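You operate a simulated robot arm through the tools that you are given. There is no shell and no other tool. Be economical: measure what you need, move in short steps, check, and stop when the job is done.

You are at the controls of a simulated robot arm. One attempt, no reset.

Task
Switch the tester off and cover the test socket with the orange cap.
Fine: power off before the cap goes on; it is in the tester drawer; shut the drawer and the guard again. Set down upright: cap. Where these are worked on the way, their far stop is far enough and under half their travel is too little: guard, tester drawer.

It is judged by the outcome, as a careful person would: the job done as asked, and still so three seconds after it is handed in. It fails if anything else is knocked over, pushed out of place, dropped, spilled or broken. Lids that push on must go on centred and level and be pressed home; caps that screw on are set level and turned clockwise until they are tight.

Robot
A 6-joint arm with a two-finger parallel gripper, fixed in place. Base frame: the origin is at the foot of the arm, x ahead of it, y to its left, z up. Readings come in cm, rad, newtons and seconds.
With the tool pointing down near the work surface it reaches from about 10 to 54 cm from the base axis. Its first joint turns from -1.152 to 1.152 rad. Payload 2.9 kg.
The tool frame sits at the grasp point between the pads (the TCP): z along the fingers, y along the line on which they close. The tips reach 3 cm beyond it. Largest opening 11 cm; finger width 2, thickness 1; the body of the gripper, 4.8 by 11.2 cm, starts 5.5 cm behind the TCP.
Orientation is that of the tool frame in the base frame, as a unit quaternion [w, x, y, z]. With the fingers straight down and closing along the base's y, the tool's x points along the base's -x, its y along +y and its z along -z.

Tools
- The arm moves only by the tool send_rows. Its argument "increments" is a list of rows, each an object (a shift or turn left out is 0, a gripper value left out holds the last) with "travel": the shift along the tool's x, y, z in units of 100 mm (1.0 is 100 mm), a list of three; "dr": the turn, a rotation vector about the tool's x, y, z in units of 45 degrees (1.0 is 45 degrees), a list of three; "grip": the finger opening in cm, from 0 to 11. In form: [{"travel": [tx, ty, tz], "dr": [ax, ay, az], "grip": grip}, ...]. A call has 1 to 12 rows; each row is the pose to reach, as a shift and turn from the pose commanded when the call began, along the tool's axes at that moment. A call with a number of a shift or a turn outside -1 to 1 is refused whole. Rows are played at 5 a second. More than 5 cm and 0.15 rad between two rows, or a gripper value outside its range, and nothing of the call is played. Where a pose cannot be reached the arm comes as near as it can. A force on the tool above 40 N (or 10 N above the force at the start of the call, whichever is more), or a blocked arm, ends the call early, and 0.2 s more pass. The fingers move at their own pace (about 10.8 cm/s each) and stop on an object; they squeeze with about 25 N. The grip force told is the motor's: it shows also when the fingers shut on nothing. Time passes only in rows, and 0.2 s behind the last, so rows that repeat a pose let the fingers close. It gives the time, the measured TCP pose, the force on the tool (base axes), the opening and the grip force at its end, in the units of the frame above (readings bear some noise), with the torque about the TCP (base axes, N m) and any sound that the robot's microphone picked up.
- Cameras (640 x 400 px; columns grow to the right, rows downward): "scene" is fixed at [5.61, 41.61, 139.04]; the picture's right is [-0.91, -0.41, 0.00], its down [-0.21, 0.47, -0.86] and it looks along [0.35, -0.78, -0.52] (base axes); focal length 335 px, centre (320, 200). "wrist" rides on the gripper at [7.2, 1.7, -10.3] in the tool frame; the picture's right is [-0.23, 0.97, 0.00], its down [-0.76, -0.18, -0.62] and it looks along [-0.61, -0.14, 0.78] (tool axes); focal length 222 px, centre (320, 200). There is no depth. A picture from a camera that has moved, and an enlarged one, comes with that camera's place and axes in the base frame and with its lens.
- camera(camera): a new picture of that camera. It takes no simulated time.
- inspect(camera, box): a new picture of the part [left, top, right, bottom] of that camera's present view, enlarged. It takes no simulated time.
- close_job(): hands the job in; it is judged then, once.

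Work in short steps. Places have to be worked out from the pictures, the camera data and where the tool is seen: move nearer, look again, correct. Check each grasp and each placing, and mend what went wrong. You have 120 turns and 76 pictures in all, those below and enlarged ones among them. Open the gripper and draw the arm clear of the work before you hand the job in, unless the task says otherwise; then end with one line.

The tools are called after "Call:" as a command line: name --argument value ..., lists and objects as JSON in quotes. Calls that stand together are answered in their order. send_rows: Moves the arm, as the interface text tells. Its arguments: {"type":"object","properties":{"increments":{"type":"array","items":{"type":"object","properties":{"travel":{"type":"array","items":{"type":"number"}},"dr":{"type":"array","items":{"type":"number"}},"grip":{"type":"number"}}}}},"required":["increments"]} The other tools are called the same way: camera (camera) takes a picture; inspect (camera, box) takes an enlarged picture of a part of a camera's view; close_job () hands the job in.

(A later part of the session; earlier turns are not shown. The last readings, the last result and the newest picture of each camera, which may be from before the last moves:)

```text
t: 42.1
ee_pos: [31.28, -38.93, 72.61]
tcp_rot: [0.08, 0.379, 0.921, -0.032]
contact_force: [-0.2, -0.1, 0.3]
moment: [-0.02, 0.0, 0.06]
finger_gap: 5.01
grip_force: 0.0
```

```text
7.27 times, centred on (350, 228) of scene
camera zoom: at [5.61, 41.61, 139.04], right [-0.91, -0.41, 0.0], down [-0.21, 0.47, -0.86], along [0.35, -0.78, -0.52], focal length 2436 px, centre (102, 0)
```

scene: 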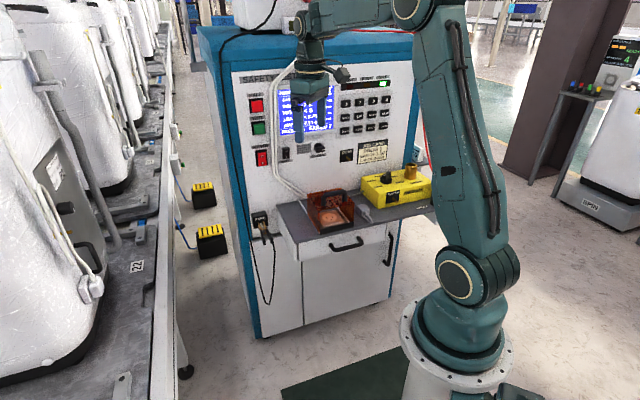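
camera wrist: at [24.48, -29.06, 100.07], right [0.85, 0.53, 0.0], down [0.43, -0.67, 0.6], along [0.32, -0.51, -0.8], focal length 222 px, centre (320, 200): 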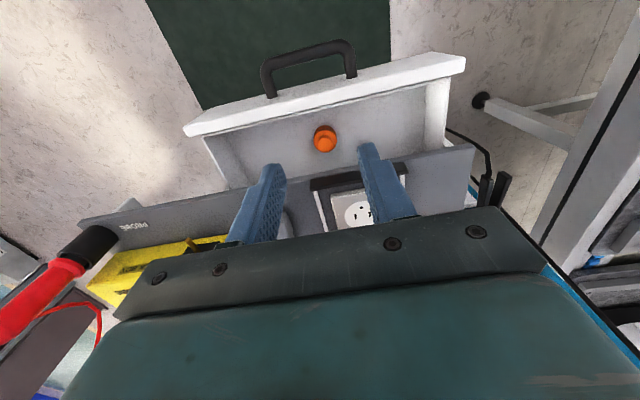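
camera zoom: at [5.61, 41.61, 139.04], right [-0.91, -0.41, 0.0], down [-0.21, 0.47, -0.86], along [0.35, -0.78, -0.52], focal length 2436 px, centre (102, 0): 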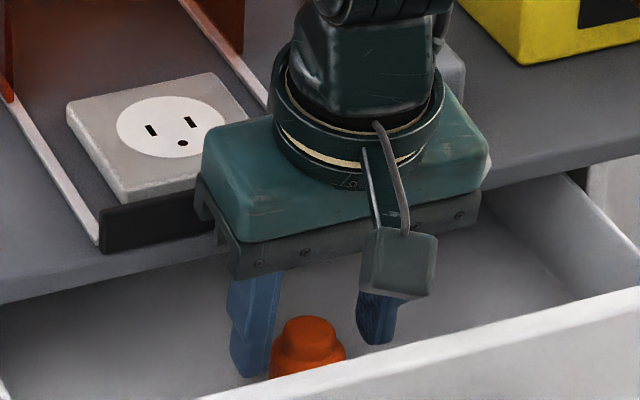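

The knob is centred between the fingers. I'll lower 0.3 cm more and close.

Call:
send_rows --increments '[{"travel": [0.005, 0, 0.03]}, {"travel": [0.005, 0, 0.03], "grip": 1.5}, {"travel": [0.005, 0, 0.03], "grip": 1.5}, {"travel": [0.005, 0, 0.03], "grip": 1.5}]'

Call:
inspect --camera "wrist" --box '[230, 80, 430, 240]'

```text
t: 43.1
ee_pos: [31.36, -39.03, 72.27]
tcp_rot: [0.081, 0.379, 0.921, -0.032]
contact_force: [-0.2, 0.5, 2.2]
moment: [-0.1, 0.06, -0.01]
finger_gap: 3.02
grip_force: 25.0
```

```text
2.50 times, centred on (330, 160) of wrist
camera zoom: at [26.09, -31.55, 81.29], right [0.85, 0.53, 0.04], down [0.33, -0.58, 0.75], along [0.42, -0.62, -0.66], focal length 555 px, centre (295, 300)
```

zoom: 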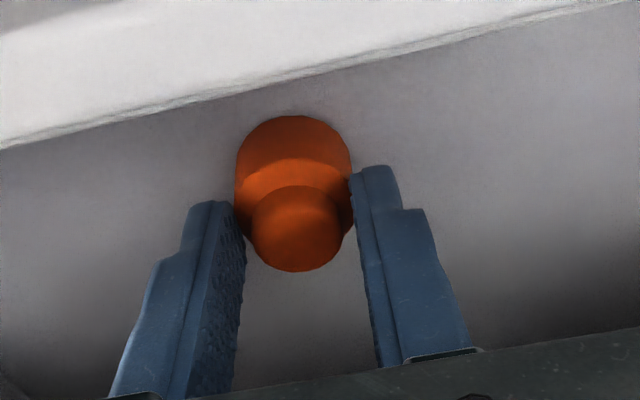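

The gap of 3.0 means only the tips caught the rim of the wider disc. I'll open, go 0.7 cm deeper for a firm grip on the disc, and close again.

Call:
send_rows --increments '[{"grip": 5}, {"grip": 5}, {"travel": [0.012, 0, 0.068], "grip": 5}, {"travel": [0.012, 0, 0.068], "grip": 5}, {"travel": [0.012, 0, 0.068], "grip": 1.5}, {"travel": [0.012, 0, 0.068], "grip": 1.5}, {"travel": [0.012, 0, 0.068], "grip": 1.5}]'

Call:
inspect --camera "wrist" --box '[230, 80, 430, 240]'

```text
t: 44.7
ee_pos: [31.38, -39.05, 71.81]
tcp_rot: [0.082, 0.38, 0.921, -0.033]
contact_force: [-9.6, 12.8, 34.0]
moment: [-1.43, -0.92, -0.22]
finger_gap: 3.04
grip_force: 25.3
```

```text
2.50 times, centred on (330, 160) of wrist
camera zoom: at [26.07, -31.55, 80.74], right [0.84, 0.53, 0.04], down [0.33, -0.58, 0.75], along [0.42, -0.62, -0.66], focal length 555 px, centre (295, 300)
```

zoom: 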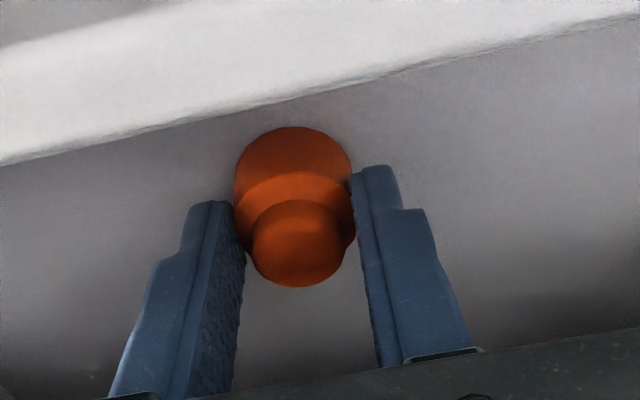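

A 34 N upward contact shows the gripper body is touching the lip or shelf edge, but the disc is gripped. I'll lift gently away and check the hold.

Call:
send_rows --increments '[{"travel": [0.0, 0, -0.05]}, {"travel": [0.0, 0, -0.1]}, {"travel": [0.0, 0, -0.2]}, {"travel": [-0.02, 0, -0.35]}, {"travel": [-0.05, 0, -0.5]}]'

Call:
inspect --camera "wrist" --box '[230, 80, 430, 240]'

Call:
inspect --camera "scene" --box '[300, 190, 390, 255]'

```text
t: 45.9
ee_pos: [30.92, -38.71, 76.62]
tcp_rot: [0.08, 0.381, 0.921, -0.032]
contact_force: [0.0, -0.4, 0.5]
moment: [0.01, 0.0, 0.03]
finger_gap: 3.07
grip_force: 25.4
```

```text
2.50 times, centred on (330, 160) of wrist
camera zoom: at [25.72, -31.29, 85.65], right [0.85, 0.53, 0.04], down [0.33, -0.58, 0.74], along [0.42, -0.62, -0.67], focal length 555 px, centre (295, 300)
```

zoom: 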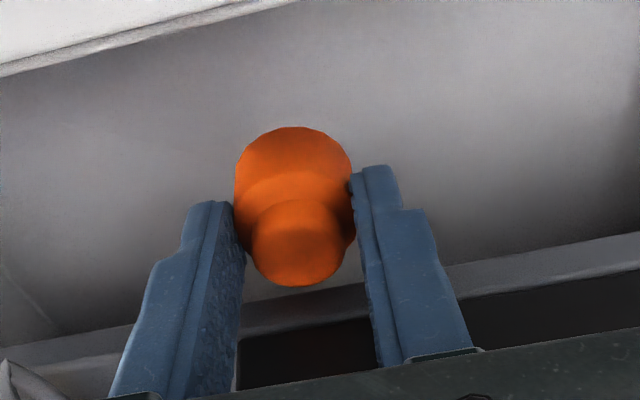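

```text
6.15 times, centred on (345, 222) of scene
camera zoom: at [5.61, 41.61, 139.04], right [-0.91, -0.41, 0.0], down [-0.21, 0.47, -0.86], along [0.35, -0.78, -0.52], focal length 2062 px, centre (166, 62)
```

zoom: 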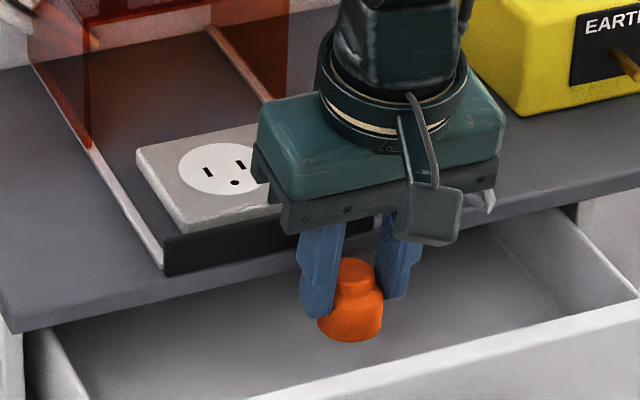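

The cap is held level. The slots triangulate the socket centre to q≈58.9, p≈2.05, z≈76.7. I'll lift clear of the lip and carry the cap over it.

Call:
send_rows --increments '[{"travel": [-0.05, 0, -0.28]}, {"travel": [-0.1, 0, -0.56]}, {"travel": [-0.147, 0, -0.83]}, {"travel": [-0.147, 0, -0.83]}]'

Call:
send_rows --increments '[{"travel": [-0.25, 0.1, 0.04]}, {"travel": [-0.5, 0.2, 0.085]}, {"travel": [-0.75, 0.3, 0.13]}, {"travel": [-0.9, 0.354, 0.163]}, {"travel": [-0.916, 0.354, 0.163]}, {"travel": [-0.916, 0.354, 0.163]}]'

Call:
camera --camera "wrist"

Call:
inspect --camera "scene" --box '[280, 170, 370, 235]'

```text
t: 46.9
ee_pos: [31.08, -38.66, 85.15]
tcp_rot: [0.081, 0.38, 0.921, -0.033]
contact_force: [-0.1, 0.5, 0.8]
moment: [0.01, 0.0, 0.03]
finger_gap: 3.05
grip_force: 25.1
```

```text
t: 48.3
ee_pos: [40.21, -42.81, 85.09]
tcp_rot: [0.081, 0.379, 0.921, -0.032]
contact_force: [1.1, 0.2, -0.1]
moment: [-0.02, -0.02, -0.01]
finger_gap: 3.06
grip_force: 25.4
```

```text
33 pictures are left
camera wrist: at [34.94, -35.38, 94.09], right [0.85, 0.53, 0.04], down [0.33, -0.58, 0.75], along [0.42, -0.62, -0.67], focal length 222 px, centre (320, 200)
```

wrist: 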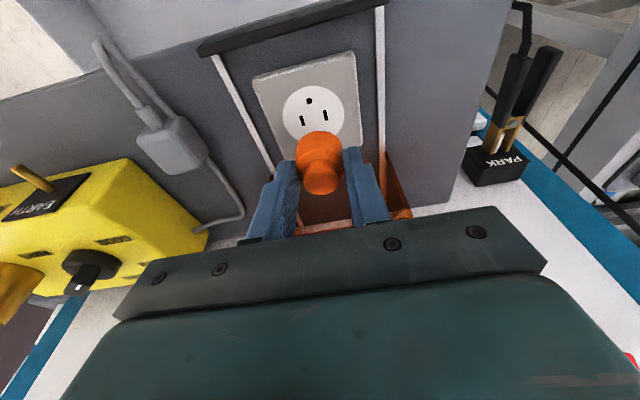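

```text
6.15 times, centred on (325, 202) of scene
camera zoom: at [5.61, 41.61, 139.04], right [-0.91, -0.41, 0.0], down [-0.21, 0.47, -0.86], along [0.35, -0.78, -0.52], focal length 2062 px, centre (289, 185)
```

zoom: 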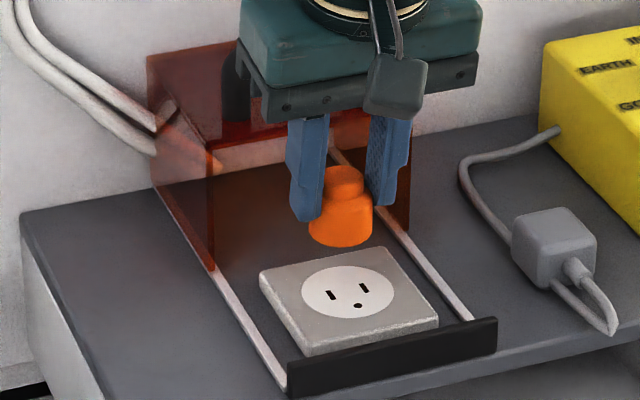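

The cap hangs over the socket. I'll zoom in to measure the sideways and fore-aft offset before lowering.

Call:
inspect --camera "wrist" --box '[250, 70, 390, 220]'

Call:
inspect --camera "scene" --box '[318, 188, 350, 226]'

```text
2.67 times, centred on (320, 145) of wrist
camera zoom: at [34.94, -35.38, 94.09], right [0.85, 0.53, 0.04], down [0.33, -0.58, 0.75], along [0.42, -0.62, -0.67], focal length 592 px, centre (320, 347)
```

zoom: 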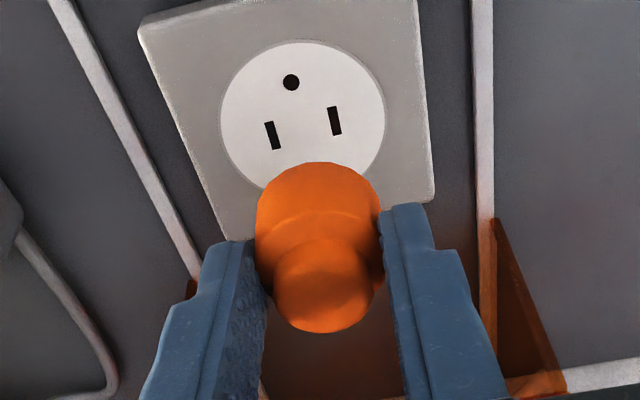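

```text
10.53 times, centred on (334, 207) of scene
camera zoom: at [5.61, 41.61, 139.04], right [-0.91, -0.41, 0.0], down [-0.21, 0.47, -0.86], along [0.35, -0.78, -0.52], focal length 3526 px, centre (173, 126)
```

zoom: 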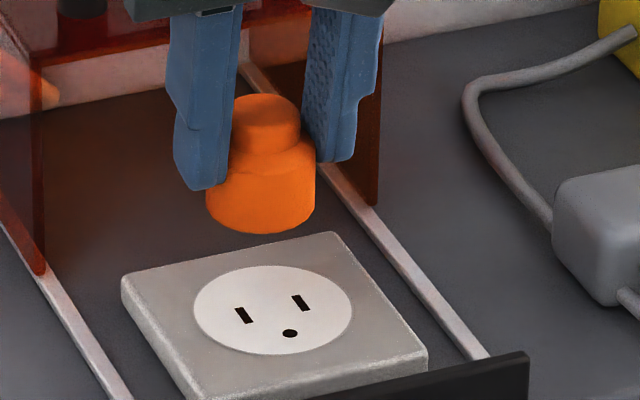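

Comparing cap and socket in the same pair of images, the cap needs about 0.65 cm back toward the base and 0.15 cm to the right. I'll correct and lower 2.2 cm.

Call:
send_rows --increments '[{"travel": [0.064, -0.015, -0.011]}, {"travel": [0.08, -0.015, 0.1]}, {"travel": [0.1025, -0.015, 0.205]}, {"travel": [0.1025, -0.015, 0.205]}]'

Call:
inspect --camera "wrist" --box '[250, 70, 390, 220]'

Call:
inspect --camera "scene" --box '[318, 188, 350, 226]'

```text
t: 49.3
ee_pos: [39.63, -42.45, 82.9]
tcp_rot: [0.081, 0.379, 0.921, -0.032]
contact_force: [0.4, 0.5, -0.6]
moment: [0.01, 0.0, -0.01]
finger_gap: 3.07
grip_force: 25.1
```

```text
2.67 times, centred on (320, 145) of wrist
camera zoom: at [34.39, -34.99, 91.84], right [0.85, 0.53, 0.04], down [0.33, -0.58, 0.75], along [0.42, -0.62, -0.67], focal length 592 px, centre (320, 347)
```

zoom: 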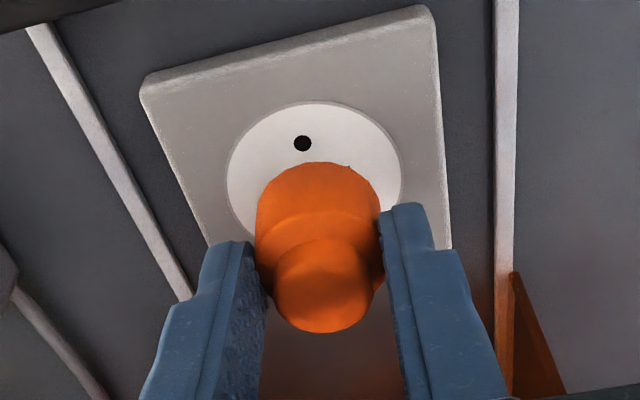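

```text
10.53 times, centred on (334, 207) of scene
camera zoom: at [5.61, 41.61, 139.04], right [-0.91, -0.41, 0.0], down [-0.21, 0.47, -0.86], along [0.35, -0.78, -0.52], focal length 3526 px, centre (173, 126)
```

zoom: 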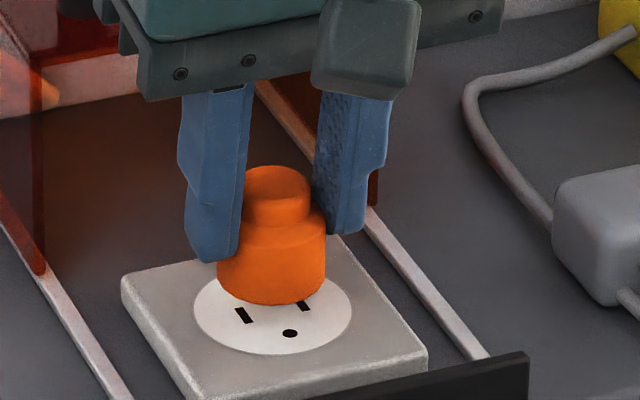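

The cap is centred over the socket within about 1 mm, with roughly a 1.2 cm gap. I'll lower straight down in small steps until contact.

Call:
send_rows --increments '[{"travel": [0.007, -0.008, 0.04]}, {"travel": [0.014, -0.008, 0.08]}, {"travel": [0.0175, -0.008, 0.0985]}, {"travel": [0.021, -0.008, 0.118]}, {"travel": [0.0245, -0.008, 0.138]}, {"travel": [0.028, -0.008, 0.158]}, {"travel": [0.0315, -0.008, 0.177]}]'

Call:
inspect --camera "scene" --box '[318, 188, 350, 226]'

Call:
inspect --camera "wrist" --box '[250, 70, 390, 220]'

```text
t: 50.8
ee_pos: [39.54, -42.71, 81.72]
tcp_rot: [0.082, 0.38, 0.921, -0.033]
contact_force: [-3.8, 2.6, 7.0]
moment: [-0.01, 0.15, -0.05]
finger_gap: 3.09
grip_force: 25.4
stopped in row 7: the force on the tool passed its limit at 41 N (the readings are from after the stop); the commanded pose is now the measured one
```

```text
10.53 times, centred on (334, 207) of scene
camera zoom: at [5.6, 41.63, 139.03], right [-0.91, -0.41, 0.0], down [-0.21, 0.47, -0.86], along [0.35, -0.78, -0.52], focal length 3526 px, centre (173, 126)
```

zoom: 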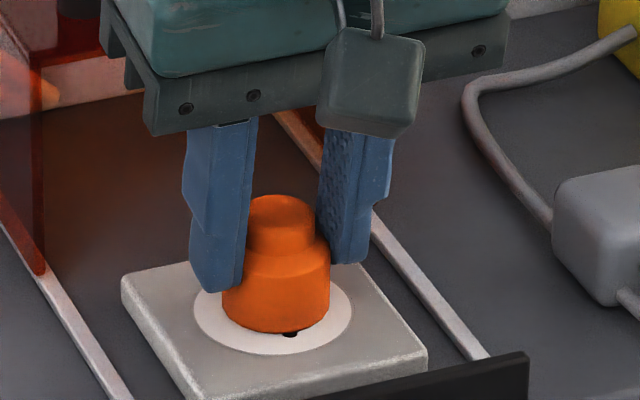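

```text
2.67 times, centred on (320, 145) of wrist
camera zoom: at [34.29, -35.19, 90.58], right [0.85, 0.53, 0.04], down [0.33, -0.58, 0.75], along [0.42, -0.62, -0.66], focal length 592 px, centre (320, 347)
```

zoom: 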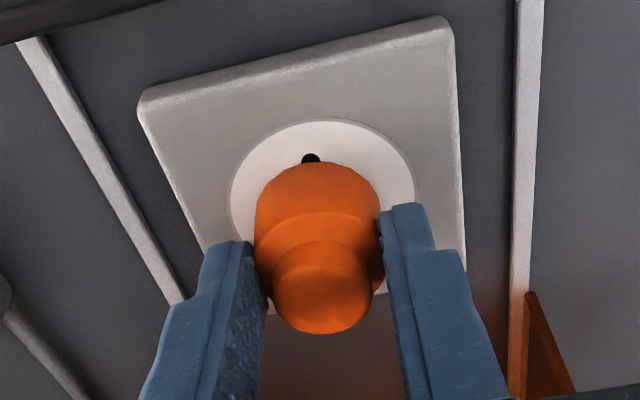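

The cap bottom meets the socket face, centred. I'll open the fingers, rise straight up and inspect before pressing it home from above.

Call:
send_rows --increments '[{"grip": 5}, {"grip": 5}, {"travel": [-0.05, 0, -0.3], "grip": 5}, {"travel": [-0.1, 0, -0.6]}, {"travel": [-0.1, 0, -0.6]}]'

Call:
inspect --camera "scene" --box '[318, 188, 350, 226]'

Call:
inspect --camera "wrist" --box '[250, 50, 390, 200]'

```text
t: 52.0
ee_pos: [39.64, -42.54, 87.74]
tcp_rot: [0.083, 0.38, 0.921, -0.033]
contact_force: [1.0, -0.1, -0.7]
moment: [0.0, 0.01, 0.02]
finger_gap: 5.01
grip_force: 0.0
```

```text
10.53 times, centred on (334, 207) of scene
camera zoom: at [5.61, 41.61, 139.04], right [-0.91, -0.41, 0.0], down [-0.21, 0.47, -0.86], along [0.35, -0.78, -0.52], focal length 3526 px, centre (173, 126)
```

zoom: 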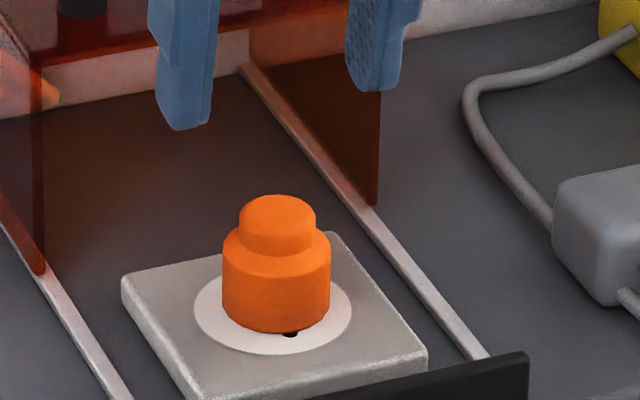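

```text
2.67 times, centred on (320, 125) of wrist
camera zoom: at [34.39, -35.11, 96.63], right [0.85, 0.53, 0.04], down [0.33, -0.58, 0.75], along [0.42, -0.62, -0.66], focal length 592 px, centre (320, 400)
```

zoom: 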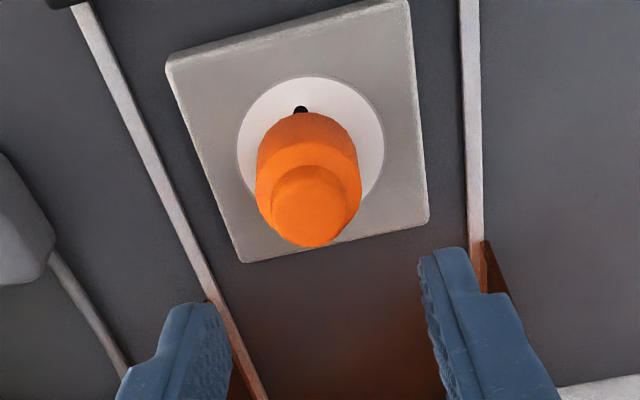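

The cap sits level, but both views put it about 3–4 mm too far toward the panel. I'll regrip, lift slightly, shift it 0.35 cm toward the base, and set it down again.

Call:
send_rows --increments '[{"travel": [0.05, 0, 0.3]}, {"travel": [0.08, 0, 0.48]}, {"travel": [0.098, 0, 0.59]}, {"travel": [0.098, 0, 0.59]}, {"travel": [0.098, 0, 0.59], "grip": 1.5}, {"travel": [0.098, 0, 0.59], "grip": 1.5}, {"travel": [0.098, 0, 0.59], "grip": 1.5}]'

Call:
send_rows --increments '[{"travel": [-0.007, 0, -0.04]}, {"travel": [-0.007, 0, -0.04]}, {"travel": [0.028, 0.012, -0.046]}, {"travel": [0.028, 0.012, -0.046]}, {"travel": [0.034, 0.012, -0.01]}, {"travel": [0.036, 0.012, 0.0]}]'

Call:
inspect --camera "scene" --box '[318, 188, 350, 226]'

```text
t: 53.6
ee_pos: [39.62, -42.63, 81.62]
tcp_rot: [0.082, 0.379, 0.921, -0.032]
contact_force: [-0.3, -1.1, 0.8]
moment: [-0.07, 0.03, 0.0]
finger_gap: 3.07
grip_force: 24.9
```

```text
t: 55.0
ee_pos: [39.38, -42.27, 81.77]
tcp_rot: [0.083, 0.38, 0.921, -0.034]
contact_force: [-1.0, 2.2, 5.1]
moment: [0.1, 0.01, -0.01]
finger_gap: 3.05
grip_force: 25.1
```

```text
10.53 times, centred on (334, 207) of scene
camera zoom: at [5.6, 41.62, 139.03], right [-0.91, -0.41, 0.0], down [-0.21, 0.47, -0.86], along [0.35, -0.78, -0.52], focal length 3526 px, centre (173, 126)
```

zoom: 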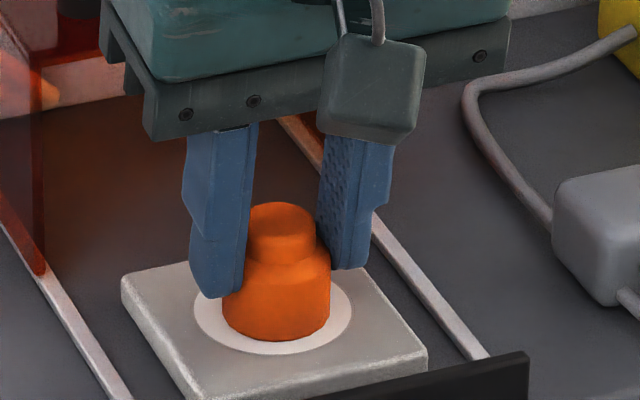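

The cap now looks centred within about 1 mm and hides the holes. I'll press it down while gripped.

Call:
send_rows --increments '[{"travel": [0.004, 0, 0.02]}, {"travel": [0.007, 0, 0.04]}, {"travel": [0.011, 0, 0.06]}, {"travel": [0.014, 0, 0.08]}, {"travel": [0.018, 0, 0.1]}]'

```text
t: 55.6
ee_pos: [39.5, -42.39, 81.72]
tcp_rot: [0.085, 0.379, 0.921, -0.033]
contact_force: [-2.2, 4.7, 7.6]
moment: [0.11, 0.04, 0.02]
finger_gap: 3.08
grip_force: 25.5
stopped in row 3: the force on the tool passed its limit at 41 N (the readings are from after the stop); the commanded pose is now the measured one
```

That contact was solid with no further travel. I'll release, rise, level the tool, close the fingers and press the knob squarely from above.

Call:
send_rows --increments '[{"grip": 5}, {"grip": 5}, {"travel": [-0.05, 0, -0.3], "grip": 5}, {"travel": [-0.1, 0, -0.55], "dr": [0, 0.11, 0]}, {"travel": [-0.13, -0.004, -0.55], "dr": [0, 0.228, 0]}, {"travel": [-0.13, -0.004, -0.55], "dr": [0, 0.228, 0], "grip": 0}, {"travel": [-0.13, -0.004, -0.55], "dr": [0, 0.228, 0], "grip": 0}, {"travel": [-0.13, -0.004, -0.55], "dr": [0, 0.228, 0], "grip": 0}]'

Call:
inspect --camera "wrist" --box '[250, 50, 390, 200]'

Call:
inspect --camera "scene" --box '[310, 178, 350, 226]'

```text
t: 57.5
ee_pos: [39.65, -42.56, 87.33]
tcp_rot: [0.001, 0.381, 0.925, 0.0]
contact_force: [0.9, 0.0, -0.6]
moment: [-0.01, -0.01, 0.0]
finger_gap: 0.0
grip_force: 24.9
```

```text
2.67 times, centred on (320, 125) of wrist
camera zoom: at [35.59, -36.29, 97.66], right [0.85, 0.53, 0.0], down [0.41, -0.66, 0.63], along [0.33, -0.53, -0.78], focal length 592 px, centre (320, 400)
```

zoom: 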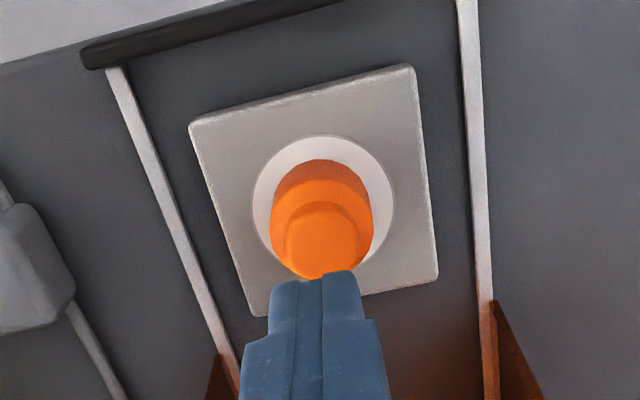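

```text
8.33 times, centred on (330, 202) of scene
camera zoom: at [5.61, 41.61, 139.04], right [-0.91, -0.41, 0.0], down [-0.21, 0.47, -0.86], along [0.35, -0.78, -0.52], focal length 2792 px, centre (237, 183)
```

zoom: 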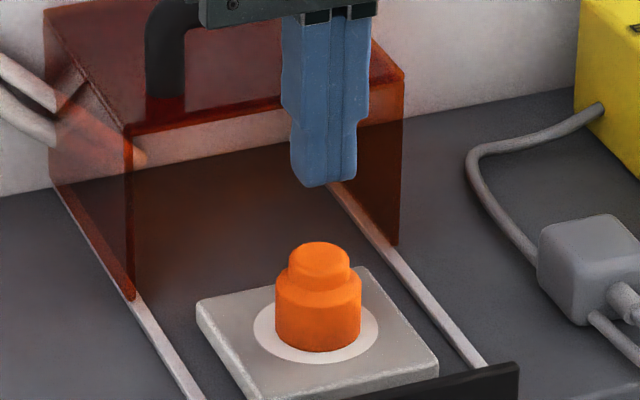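

The cap is well centred and the closed fingers are above the knob. I'll press down in small steps.

Call:
send_rows --increments '[{"travel": [-0.01, 0, 0.2]}, {"travel": [-0.01, 0, 0.32]}, {"travel": [-0.01, 0, 0.36]}, {"travel": [-0.01, 0, 0.39]}, {"travel": [-0.01, 0, 0.42]}, {"travel": [-0.01, 0, 0.45]}, {"travel": [-0.01, 0, 0.48]}, {"travel": [-0.01, 0, 0.52]}, {"travel": [-0.01, 0, 0.56]}]'

Call:
inspect --camera "scene" --box '[310, 178, 350, 226]'

```text
t: 58.6
ee_pos: [39.85, -42.74, 83.66]
tcp_rot: [0.004, 0.381, 0.925, -0.001]
contact_force: [-3.7, 4.2, 9.8]
moment: [0.2, 0.16, 0.03]
finger_gap: 0.0
grip_force: 24.7
stopped in row 5: the force on the tool passed its limit at 46 N (the readings are from after the stop); the commanded pose is now the measured one
```

```text
8.33 times, centred on (330, 202) of scene
camera zoom: at [5.59, 41.64, 139.03], right [-0.91, -0.41, 0.0], down [-0.21, 0.47, -0.86], along [0.35, -0.78, -0.52], focal length 2792 px, centre (237, 183)
```

zoom: 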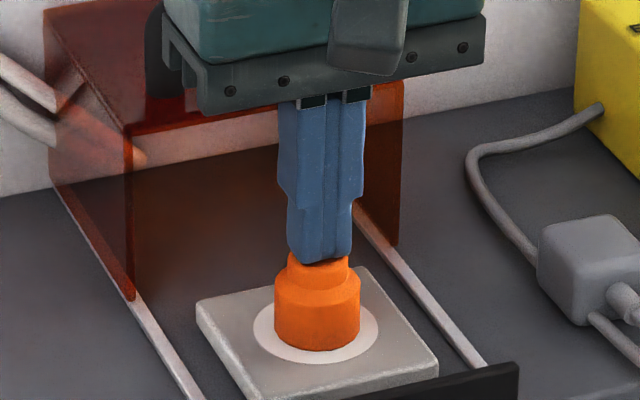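

The press read 46 N with no movement, so the cap is seated. Next I rise, lean the tool slightly forward, and go over behind the guard handle to pull the guard closed.

Call:
send_rows --increments '[{"travel": [0, 0, -0.35]}, {"travel": [0, 0, -0.7]}, {"travel": [0, 0, -1.0]}, {"travel": [-0.2, 0, -1.0], "dr": [0, -0.17, 0]}, {"travel": [-0.5, 0, -1.0], "dr": [0, -0.333, 0]}, {"travel": [-0.8, 0, -1.0], "dr": [0, -0.333, 0]}, {"travel": [-1.0, 0, -1.0], "dr": [0, -0.333, 0]}, {"travel": [-1.0, 0, -1.0], "dr": [0, -0.333, 0]}]'

Call:
inspect --camera "scene" --box '[270, 140, 370, 220]'

Call:
camera --camera "wrist"

```text
t: 60.5
ee_pos: [46.86, -49.76, 93.61]
tcp_rot: [0.125, 0.377, 0.916, -0.05]
contact_force: [0.0, -0.1, 0.4]
moment: [0.0, -0.01, 0.02]
finger_gap: 0.0
grip_force: 25.1
```

```text
5.00 times, centred on (320, 180) of scene
camera zoom: at [5.61, 41.61, 139.04], right [-0.91, -0.41, 0.0], down [-0.21, 0.47, -0.86], along [0.35, -0.78, -0.52], focal length 1675 px, centre (320, 300)
```

zoom: 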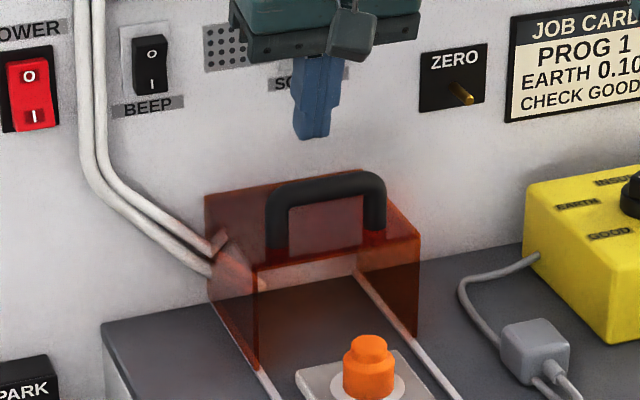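

```text
18 pictures are left
camera wrist: at [41.08, -41.79, 101.73], right [0.84, 0.54, 0.06], down [0.28, -0.53, 0.8], along [0.46, -0.66, -0.59], focal length 222 px, centre (320, 200)
```

wrist: 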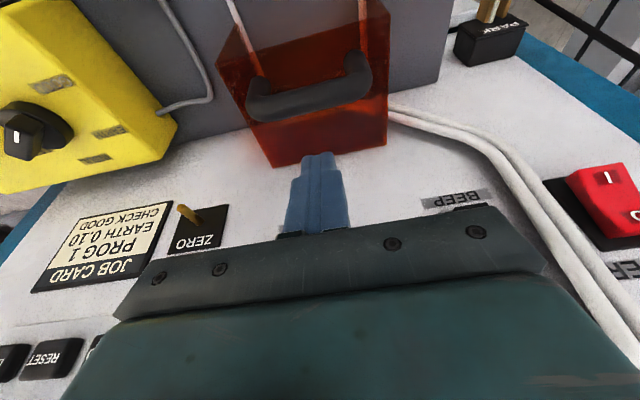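

The bar is at q≈66.4 and my fingers are at q≈68.3 behind it. I'll add 0.4 cm of clearance and descend.

Call:
send_rows --increments '[{"travel": [-0.04, 0, 0.01]}, {"travel": [0.03, 0, 0.26]}, {"travel": [0.07, 0, 0.41]}, {"travel": [0.098, 0, 0.52]}, {"travel": [0.098, 0, 0.52]}]'

Call:
inspect --camera "scene" --box '[270, 140, 370, 220]'

```text
t: 61.6
ee_pos: [47.46, -49.83, 88.11]
tcp_rot: [0.123, 0.374, 0.918, -0.05]
contact_force: [15.8, 6.6, -2.8]
moment: [-0.4, 1.17, 0.54]
finger_gap: 0.0
grip_force: 24.9
```

```text
5.00 times, centred on (320, 180) of scene
camera zoom: at [5.66, 41.63, 139.03], right [-0.91, -0.41, 0.0], down [-0.21, 0.47, -0.86], along [0.35, -0.78, -0.52], focal length 1675 px, centre (320, 300)
```

zoom: 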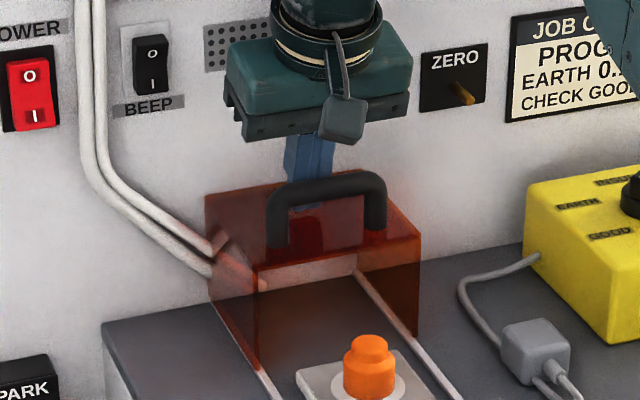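

The lateral force (contact about 7 cm above the TCP) suggests the gripper body is grazing the SCREEN knob on the panel. I'll move straight away from the panel, which also draws the guard forward.

Call:
send_rows --increments '[{"travel": [0.05, 0, -0.013]}, {"travel": [0.1, 0, -0.027]}, {"travel": [0.19, 0, -0.052]}, {"travel": [0.29, 0, -0.078]}]'

Call:
inspect --camera "scene" --box '[270, 130, 370, 220]'

```text
t: 62.6
ee_pos: [45.16, -48.03, 88.38]
tcp_rot: [0.125, 0.378, 0.916, -0.05]
contact_force: [0.0, -1.4, 1.1]
moment: [-0.02, -0.03, -0.03]
finger_gap: 0.0
grip_force: 24.8
```

```text
4.44 times, centred on (320, 175) of scene
camera zoom: at [5.61, 41.61, 139.04], right [-0.91, -0.41, 0.0], down [-0.21, 0.47, -0.86], along [0.35, -0.78, -0.52], focal length 1489 px, centre (320, 311)
```

zoom: 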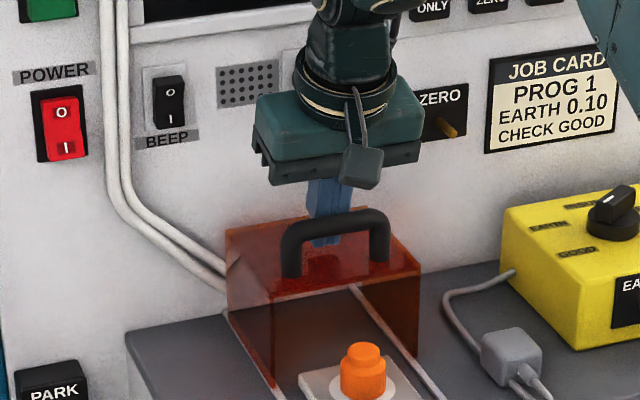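

It is clear of the knob and the guard is following. I'll keep pulling it to the closed stop at the lip.

Call:
send_rows --increments '[{"travel": [0.097, 0, -0.026]}, {"travel": [0.193, 0, -0.052]}, {"travel": [0.29, 0, -0.078]}, {"travel": [0.386, 0, -0.103]}, {"travel": [0.483, 0, -0.129]}, {"travel": [0.58, 0, -0.155]}, {"travel": [0.676, 0, -0.181]}, {"travel": [0.75, 0, -0.2]}, {"travel": [0.82, 0, -0.219]}, {"travel": [0.89, 0, -0.238]}, {"travel": [0.96, 0, -0.257]}]'

Call:
inspect --camera "scene" --box '[250, 140, 370, 240]'

```text
t: 65.0
ee_pos: [38.63, -41.64, 88.75]
tcp_rot: [0.138, 0.377, 0.914, -0.056]
contact_force: [3.6, -4.1, 2.7]
moment: [0.03, 0.01, -0.03]
finger_gap: 0.02
grip_force: 25.4
stopped in row 11: the force on the tool passed its limit at 48 N (the readings are from after the stop); the commanded pose is now the measured one
```

```text
4.00 times, centred on (310, 190) of scene
camera zoom: at [5.62, 41.61, 139.04], right [-0.91, -0.41, 0.0], down [-0.21, 0.47, -0.86], along [0.35, -0.78, -0.52], focal length 1340 px, centre (360, 240)
```

zoom: 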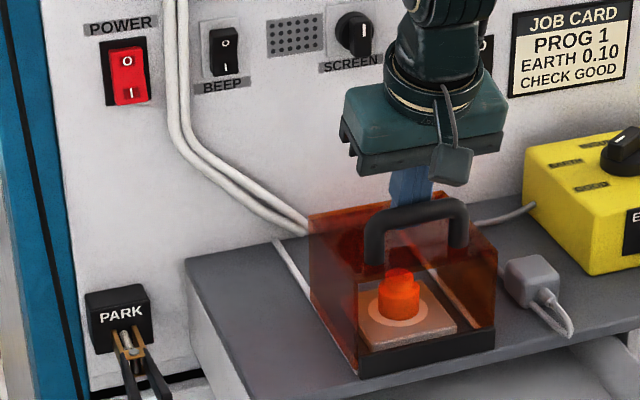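

The guard is closed at its stop. The SCREEN knob may have been turned by that graze, so I'll inspect it.

Call:
inspect --camera "scene" --box '[305, 132, 350, 164]'

```text
12.50 times, centred on (328, 148) of scene
camera zoom: at [5.62, 41.61, 139.04], right [-0.91, -0.41, 0.0], down [-0.21, 0.47, -0.86], along [0.35, -0.78, -0.52], focal length 4187 px, centre (226, 850)
```

zoom: 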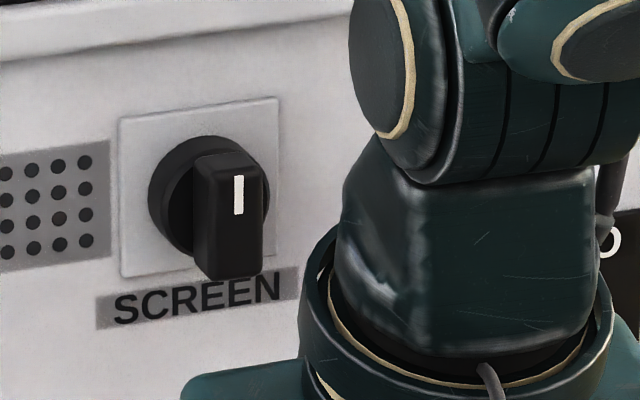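

The graze turned the SCREEN knob 90°: its pointer was to the right and is now up. I'll put it back before finishing, starting by lifting off the guard handle and pitching the tool up toward the panel, slightly nose-down so the camera clears the handle.

Call:
send_rows --increments '[{"travel": [-0.04, 0, 0.01]}, {"travel": [-0.13, 0, -0.27]}, {"travel": [-0.22, 0, -0.56]}, {"travel": [-0.32, 0, -0.9]}, {"travel": [-0.37, 0, -1.0]}, {"travel": [-0.37, 0, -1.0]}]'

Call:
send_rows --increments '[{"dr": [0, -0.17, 0], "grip": 4}, {"dr": [0, -0.34, 0]}, {"dr": [0, -0.51, 0]}, {"dr": [0, -0.68, 0]}, {"dr": [0, -0.85, 0]}, {"dr": [0, -1.0, 0]}, {"dr": [0, -1, 0]}]'

```text
t: 66.4
ee_pos: [39.15, -42.05, 99.31]
tcp_rot: [0.136, 0.376, 0.915, -0.056]
contact_force: [0.1, 0.1, 0.4]
moment: [-0.03, -0.01, 0.0]
finger_gap: 0.0
grip_force: 25.1
```

```text
t: 68.0
ee_pos: [39.0, -41.99, 99.36]
tcp_rot: [0.475, 0.327, 0.793, -0.196]
contact_force: [-0.1, -0.1, 0.8]
moment: [0.02, 0.0, -0.01]
finger_gap: 4.01
grip_force: 0.0
```

Next I align with the knob axis: tool 20° nose-down, about 4 cm short of the pointer.

Call:
send_rows --increments '[{"travel": [-0.11, -0.06, 0.3], "dr": [0, -0.09, 0]}, {"travel": [-0.22, -0.12, 0.6], "dr": [0, -0.18, 0]}, {"travel": [-0.3, -0.164, 0.81], "dr": [0, -0.18, 0]}, {"travel": [-0.329, -0.164, 0.89], "dr": [0, -0.18, 0]}, {"travel": [-0.329, -0.164, 0.89], "dr": [0, -0.18, 0]}]'

Call:
camera --camera "wrist"

```text
t: 69.2
ee_pos: [44.51, -49.69, 98.13]
tcp_rot: [0.53, 0.312, 0.758, -0.218]
contact_force: [1.2, 0.0, -0.2]
moment: [-0.03, 0.01, -0.01]
finger_gap: 4.01
grip_force: 0.1
```

```text
13 pictures are left
camera wrist: at [37.07, -40.01, 94.88], right [0.74, 0.64, 0.21], down [-0.36, 0.1, 0.93], along [0.57, -0.76, 0.3], focal length 222 px, centre (320, 200)
```

wrist: 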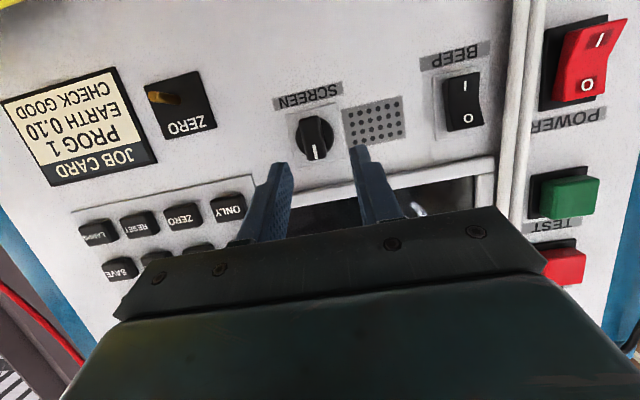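

The knob axis reads p≈3.85, z≈95.5. I'll advance so the fingers straddle the vertical pointer, then close.

Call:
send_rows --increments '[{"travel": [0.02, -0.019, 0.13]}, {"travel": [0.036, -0.019, 0.27]}, {"travel": [0.047, -0.019, 0.35]}, {"travel": [0.054, -0.019, 0.4]}, {"travel": [0.054, -0.019, 0.4]}]'

Call:
send_rows --increments '[{"grip": 0.5}, {"grip": 0.5}, {"grip": 0.5}]'

Call:
inspect --camera "wrist" --box '[250, 90, 390, 220]'

```text
t: 70.4
ee_pos: [47.02, -52.42, 96.28]
tcp_rot: [0.529, 0.313, 0.758, -0.218]
contact_force: [0.2, -0.5, 0.0]
moment: [0.01, 0.01, 0.03]
finger_gap: 3.98
grip_force: 0.1
```

```text
t: 71.2
ee_pos: [46.85, -52.54, 96.14]
tcp_rot: [0.53, 0.313, 0.757, -0.22]
contact_force: [-4.9, -11.6, -1.6]
moment: [-0.06, 0.07, -0.41]
finger_gap: 2.9
grip_force: 44.8
```

```text
3.08 times, centred on (320, 155) of wrist
camera zoom: at [39.36, -42.79, 92.98], right [0.74, 0.63, 0.21], down [-0.35, 0.1, 0.93], along [0.57, -0.77, 0.3], focal length 684 px, centre (320, 338)
```

zoom: 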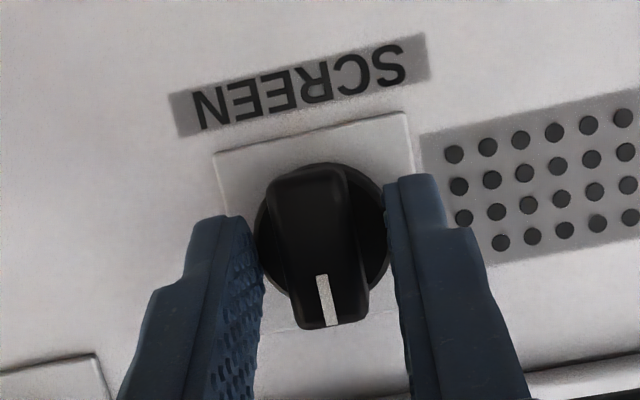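

The fingers caught the round base at a gap of 2.9 rather than the pointer. I'll open, back off 0.8 cm and close on the pointer bar.

Call:
send_rows --increments '[{"grip": 4}, {"grip": 4}, {"travel": [0.028, -0.012, -0.078], "grip": 4}, {"travel": [0.028, -0.012, -0.078], "grip": 4}, {"travel": [0.028, -0.012, -0.078], "grip": 0.5}, {"travel": [0.028, -0.012, -0.078], "grip": 0.5}, {"travel": [0.028, -0.012, -0.078], "grip": 0.5}]'

```text
t: 72.8
ee_pos: [46.37, -51.96, 96.15]
tcp_rot: [0.531, 0.312, 0.758, -0.218]
contact_force: [-2.4, -0.7, 0.0]
moment: [-0.24, -0.21, -0.1]
finger_gap: 1.58
grip_force: 44.9
```

The gap of 1.58 is on the pointer bar. I'll turn it clockwise 45° about the knob axis and check.

Call:
send_rows --increments '[{"travel": [0.0006, -0.0085, 0.0002], "dr": [-0.057, 0, 0.157]}, {"travel": [0.002, -0.0168, 0.0008], "dr": [-0.114, 0, 0.313]}, {"travel": [0.0046, -0.0249, 0.0017], "dr": [-0.171, 0, 0.47]}, {"travel": [0.008, -0.0325, 0.003], "dr": [-0.228, 0, 0.627]}, {"travel": [0.0126, -0.0396, 0.0046], "dr": [-0.285, 0, 0.783]}, {"travel": [0.018, -0.046, 0.0065], "dr": [-0.342, 0, 0.94]}, {"travel": [0.018, -0.046, 0.0065], "dr": [-0.342, 0, 0.94]}]'

Call:
inspect --camera "wrist" --box '[250, 90, 390, 220]'

```text
t: 74.4
ee_pos: [46.06, -52.32, 96.1]
tcp_rot: [0.61, 0.492, 0.615, 0.088]
contact_force: [-2.3, -13.6, 3.8]
moment: [-0.77, -0.74, -1.28]
finger_gap: 1.59
grip_force: 44.8
```

```text
3.08 times, centred on (320, 155) of wrist
camera zoom: at [39.74, -41.31, 94.9], right [0.43, 0.33, 0.84], down [-0.78, -0.32, 0.53], along [0.44, -0.89, 0.12], focal length 684 px, centre (320, 338)
```

zoom: 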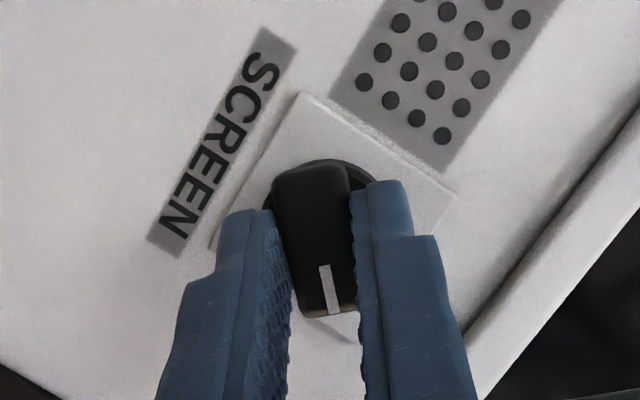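

The knob is turning with the fingers. I'll do the second 45°.

Call:
send_rows --increments '[{"travel": [0.0006, -0.0085, 0.0002], "dr": [-0.057, 0, 0.157]}, {"travel": [0.002, -0.0168, 0.0008], "dr": [-0.114, 0, 0.313]}, {"travel": [0.0046, -0.0249, 0.0017], "dr": [-0.171, 0, 0.47]}, {"travel": [0.008, -0.0325, 0.003], "dr": [-0.228, 0, 0.627]}, {"travel": [0.0126, -0.0396, 0.0046], "dr": [-0.285, 0, 0.783]}, {"travel": [0.018, -0.046, 0.0065], "dr": [-0.342, 0, 0.94]}, {"travel": [0.018, -0.046, 0.0065], "dr": [-0.342, 0, 0.94]}]'

Call:
inspect --camera "wrist" --box '[250, 90, 390, 220]'

```text
t: 76.0
ee_pos: [45.76, -52.6, 95.46]
tcp_rot: [0.596, 0.596, 0.379, 0.382]
contact_force: [-5.5, -19.2, 6.7]
moment: [0.01, -0.09, -0.14]
finger_gap: 1.58
grip_force: 45.1
```

```text
3.08 times, centred on (320, 155) of wrist
camera zoom: at [39.41, -41.62, 97.24], right [-0.1, -0.21, 0.97], down [-0.89, -0.43, -0.18], along [0.45, -0.88, -0.14], focal length 684 px, centre (320, 338)
```

zoom: 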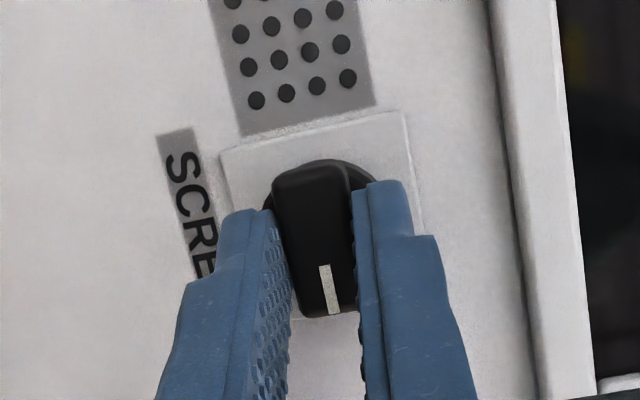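

The pointer is back to pointing right. I'll release, retreat, and check the knob from the scene camera.

Call:
send_rows --increments '[{"grip": 4}, {"grip": 4}, {"travel": [0, 0, -0.15]}, {"travel": [0, 0, -0.4]}, {"travel": [0, 0, -0.7]}, {"travel": [0, 0, -1.0]}, {"travel": [0, 0, -1.0]}]'

Call:
send_rows --increments '[{"travel": [0, -0.3, -0.1], "dr": [0.057, 0, -0.157]}, {"travel": [0, -0.6, -0.2], "dr": [0.114, 0, -0.313]}, {"travel": [0, -0.8, -0.3], "dr": [0.171, 0, -0.47]}, {"travel": [0, -0.8, -0.3], "dr": [0.228, 0, -0.627]}, {"travel": [0, -0.8, -0.3], "dr": [0.285, 0, -0.783]}, {"travel": [0, -0.8, -0.3], "dr": [0.342, 0, -0.94]}, {"travel": [0, -0.8, -0.3], "dr": [0.342, 0, -0.94]}]'

Call:
inspect --camera "scene" --box '[270, 100, 370, 170]'

```text
t: 77.6
ee_pos: [43.19, -45.98, 95.72]
tcp_rot: [0.596, 0.596, 0.381, 0.381]
contact_force: [-0.8, 0.5, -0.7]
moment: [0.02, 0.02, -0.04]
finger_gap: 4.01
grip_force: 0.0
out of reach, approached as far as the arm can: row 3, 4, 5, 6, 7
```

```text
t: 78.1
ee_pos: [43.23, -45.49, 94.64]
tcp_rot: [0.611, 0.579, 0.411, 0.351]
contact_force: [-1.0, 2.7, 7.1]
moment: [0.44, 0.46, -0.1]
finger_gap: 4.0
grip_force: 0.0
out of reach, approached as far as the arm can: row 1, 2
stopped in row 2: the force on the tool passed its limit at 65 N (the readings are from after the stop); the commanded pose is now the measured one
```

```text
5.71 times, centred on (320, 135) of scene
camera zoom: at [5.6, 41.63, 139.03], right [-0.91, -0.41, 0.0], down [-0.21, 0.47, -0.86], along [0.35, -0.78, -0.52], focal length 1914 px, centre (320, 571)
```

zoom: 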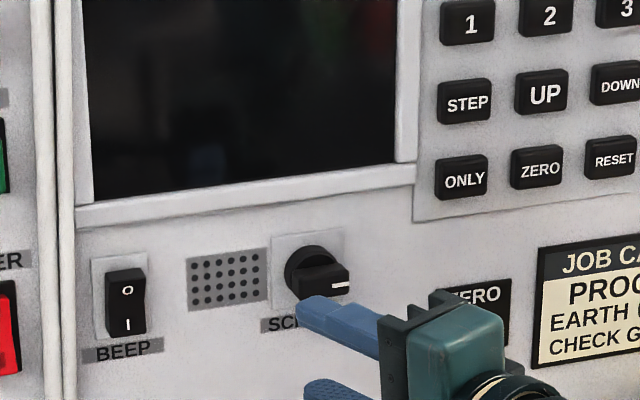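

The knob is restored. My last move went the wrong way (tool y is now up) and the gripper touched down on the guard handle, so I'll raise straight up and then roll back.

Call:
send_rows --increments '[{"travel": [0, 0.2, 0]}, {"travel": [0, 0.5, 0]}, {"travel": [0, 0.8, 0]}, {"travel": [0, 1.0, 0]}, {"travel": [0, 1.0, 0]}]'

Call:
inspect --camera "scene" --box '[260, 140, 400, 250]'

```text
t: 79.3
ee_pos: [43.53, -44.62, 104.45]
tcp_rot: [0.61, 0.58, 0.411, 0.351]
contact_force: [-0.2, -0.4, 0.4]
moment: [0.01, -0.03, 0.01]
finger_gap: 3.99
grip_force: 0.1
```

```text
3.64 times, centred on (330, 195) of scene
camera zoom: at [5.61, 41.61, 139.04], right [-0.91, -0.41, 0.0], down [-0.21, 0.47, -0.86], along [0.35, -0.78, -0.52], focal length 1218 px, centre (284, 218)
```

zoom: 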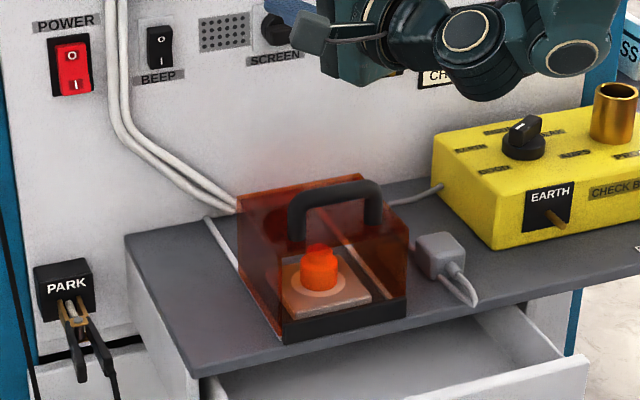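

The guard is still closed and everything else looks undisturbed. I'll roll the wrist back in two stages, then pitch down.

Call:
send_rows --increments '[{"dr": [0.057, 0, -0.157]}, {"dr": [0.114, 0, -0.313]}, {"dr": [0.171, 0, -0.47]}, {"dr": [0.228, 0, -0.627]}, {"dr": [0.285, 0, -0.783]}, {"dr": [0.342, 0, -0.94]}, {"dr": [0.342, 0, -0.94]}]'

Call:
send_rows --increments '[{"dr": [0.057, 0, -0.157]}, {"dr": [0.114, 0, -0.313]}, {"dr": [0.171, 0, -0.47]}, {"dr": [0.228, 0, -0.627]}, {"dr": [0.285, 0, -0.783]}, {"dr": [0.3, 0, -0.84]}, {"dr": [0.3, 0, -0.84]}]'

```text
t: 80.9
ee_pos: [43.57, -44.82, 104.39]
tcp_rot: [0.614, 0.467, 0.634, 0.05]
contact_force: [-0.1, 0.1, 0.6]
moment: [0.0, 0.03, -0.01]
finger_gap: 4.01
grip_force: 0.3
```

```text
t: 82.5
ee_pos: [43.6, -44.76, 104.53]
tcp_rot: [0.538, 0.305, 0.753, -0.224]
contact_force: [-0.1, 0.1, 0.3]
moment: [-0.01, 0.01, 0.0]
finger_gap: 4.0
grip_force: 0.0
```

Orientation is restored. Next I retreat and pitch the tool down toward a spot in front of the open drawer.

Call:
send_rows --increments '[{"travel": [0, -0.05, -0.25], "dr": [0, 0.17, 0]}, {"travel": [0, -0.1, -0.5], "dr": [0, 0.34, 0]}, {"travel": [0, -0.2, -0.75], "dr": [0, 0.51, 0]}, {"travel": [0, -0.3, -1.0], "dr": [0, 0.68, 0]}, {"travel": [0.2, -0.4, -1.0], "dr": [0, 0.85, 0]}, {"travel": [0.4, -0.4, -1.0], "dr": [0, 1.0, 0]}, {"travel": [0.4, -0.4, -1.0], "dr": [0, 1.0, 0], "grip": 0}]'

Call:
send_rows --increments '[{"dr": [0, 0.17, 0], "travel": [0.3, 0, 0]}, {"travel": [0.6, 0, 0], "dr": [0, 0.34, 0]}, {"travel": [0.8, 0, 0], "dr": [0, 0.5, 0]}, {"travel": [1.0, 0, 0], "dr": [0, 0.53, 0]}, {"travel": [1.0, 0, 0], "dr": [0, 0.53, 0]}]'

```text
t: 84.1
ee_pos: [32.94, -39.99, 104.09]
tcp_rot: [0.21, 0.367, 0.902, -0.089]
contact_force: [-0.1, 0.2, -1.5]
moment: [-0.05, 0.02, -0.01]
finger_gap: 0.01
grip_force: 24.7
```

```text
t: 85.3
ee_pos: [26.93, -33.81, 99.63]
tcp_rot: [0.019, 0.377, 0.926, -0.012]
contact_force: [-0.3, 0.3, 0.1]
moment: [0.03, 0.01, 0.04]
finger_gap: 0.0
grip_force: 25.6
```

I'm over the drawer. I'll move back to q≈35 and start down in front of the drawer handle.

Call:
send_rows --increments '[{"travel": [0.3, 0, 0]}, {"travel": [0.6, 0, 0]}, {"travel": [0.85, 0, 0.2]}, {"travel": [0.87, 0, 0.5]}, {"travel": [0.89, 0, 0.9]}, {"travel": [0.9, 0, 1.0]}, {"travel": [0.9, 0, 1.0]}]'

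Call:
camera --camera "wrist"

```text
t: 86.9
ee_pos: [20.58, -27.85, 89.0]
tcp_rot: [0.019, 0.378, 0.926, -0.012]
contact_force: [-0.3, -0.1, 0.0]
moment: [0.02, -0.05, 0.01]
finger_gap: 0.0
grip_force: 25.3
```

```text
7 pictures are left
camera wrist: at [16.25, -21.27, 99.13], right [0.84, 0.54, 0.0], down [0.4, -0.64, 0.66], along [0.35, -0.55, -0.75], focal length 222 px, centre (320, 200)
```

wrist: 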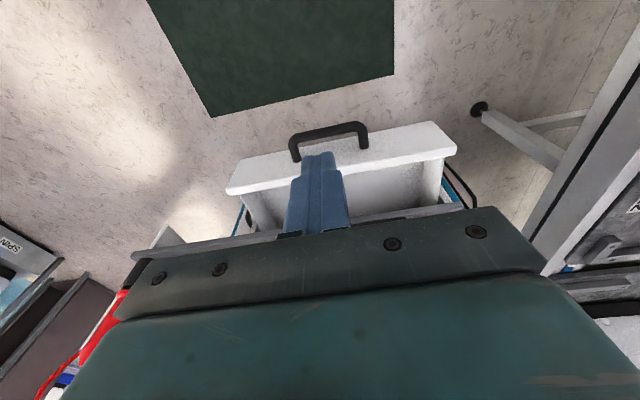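

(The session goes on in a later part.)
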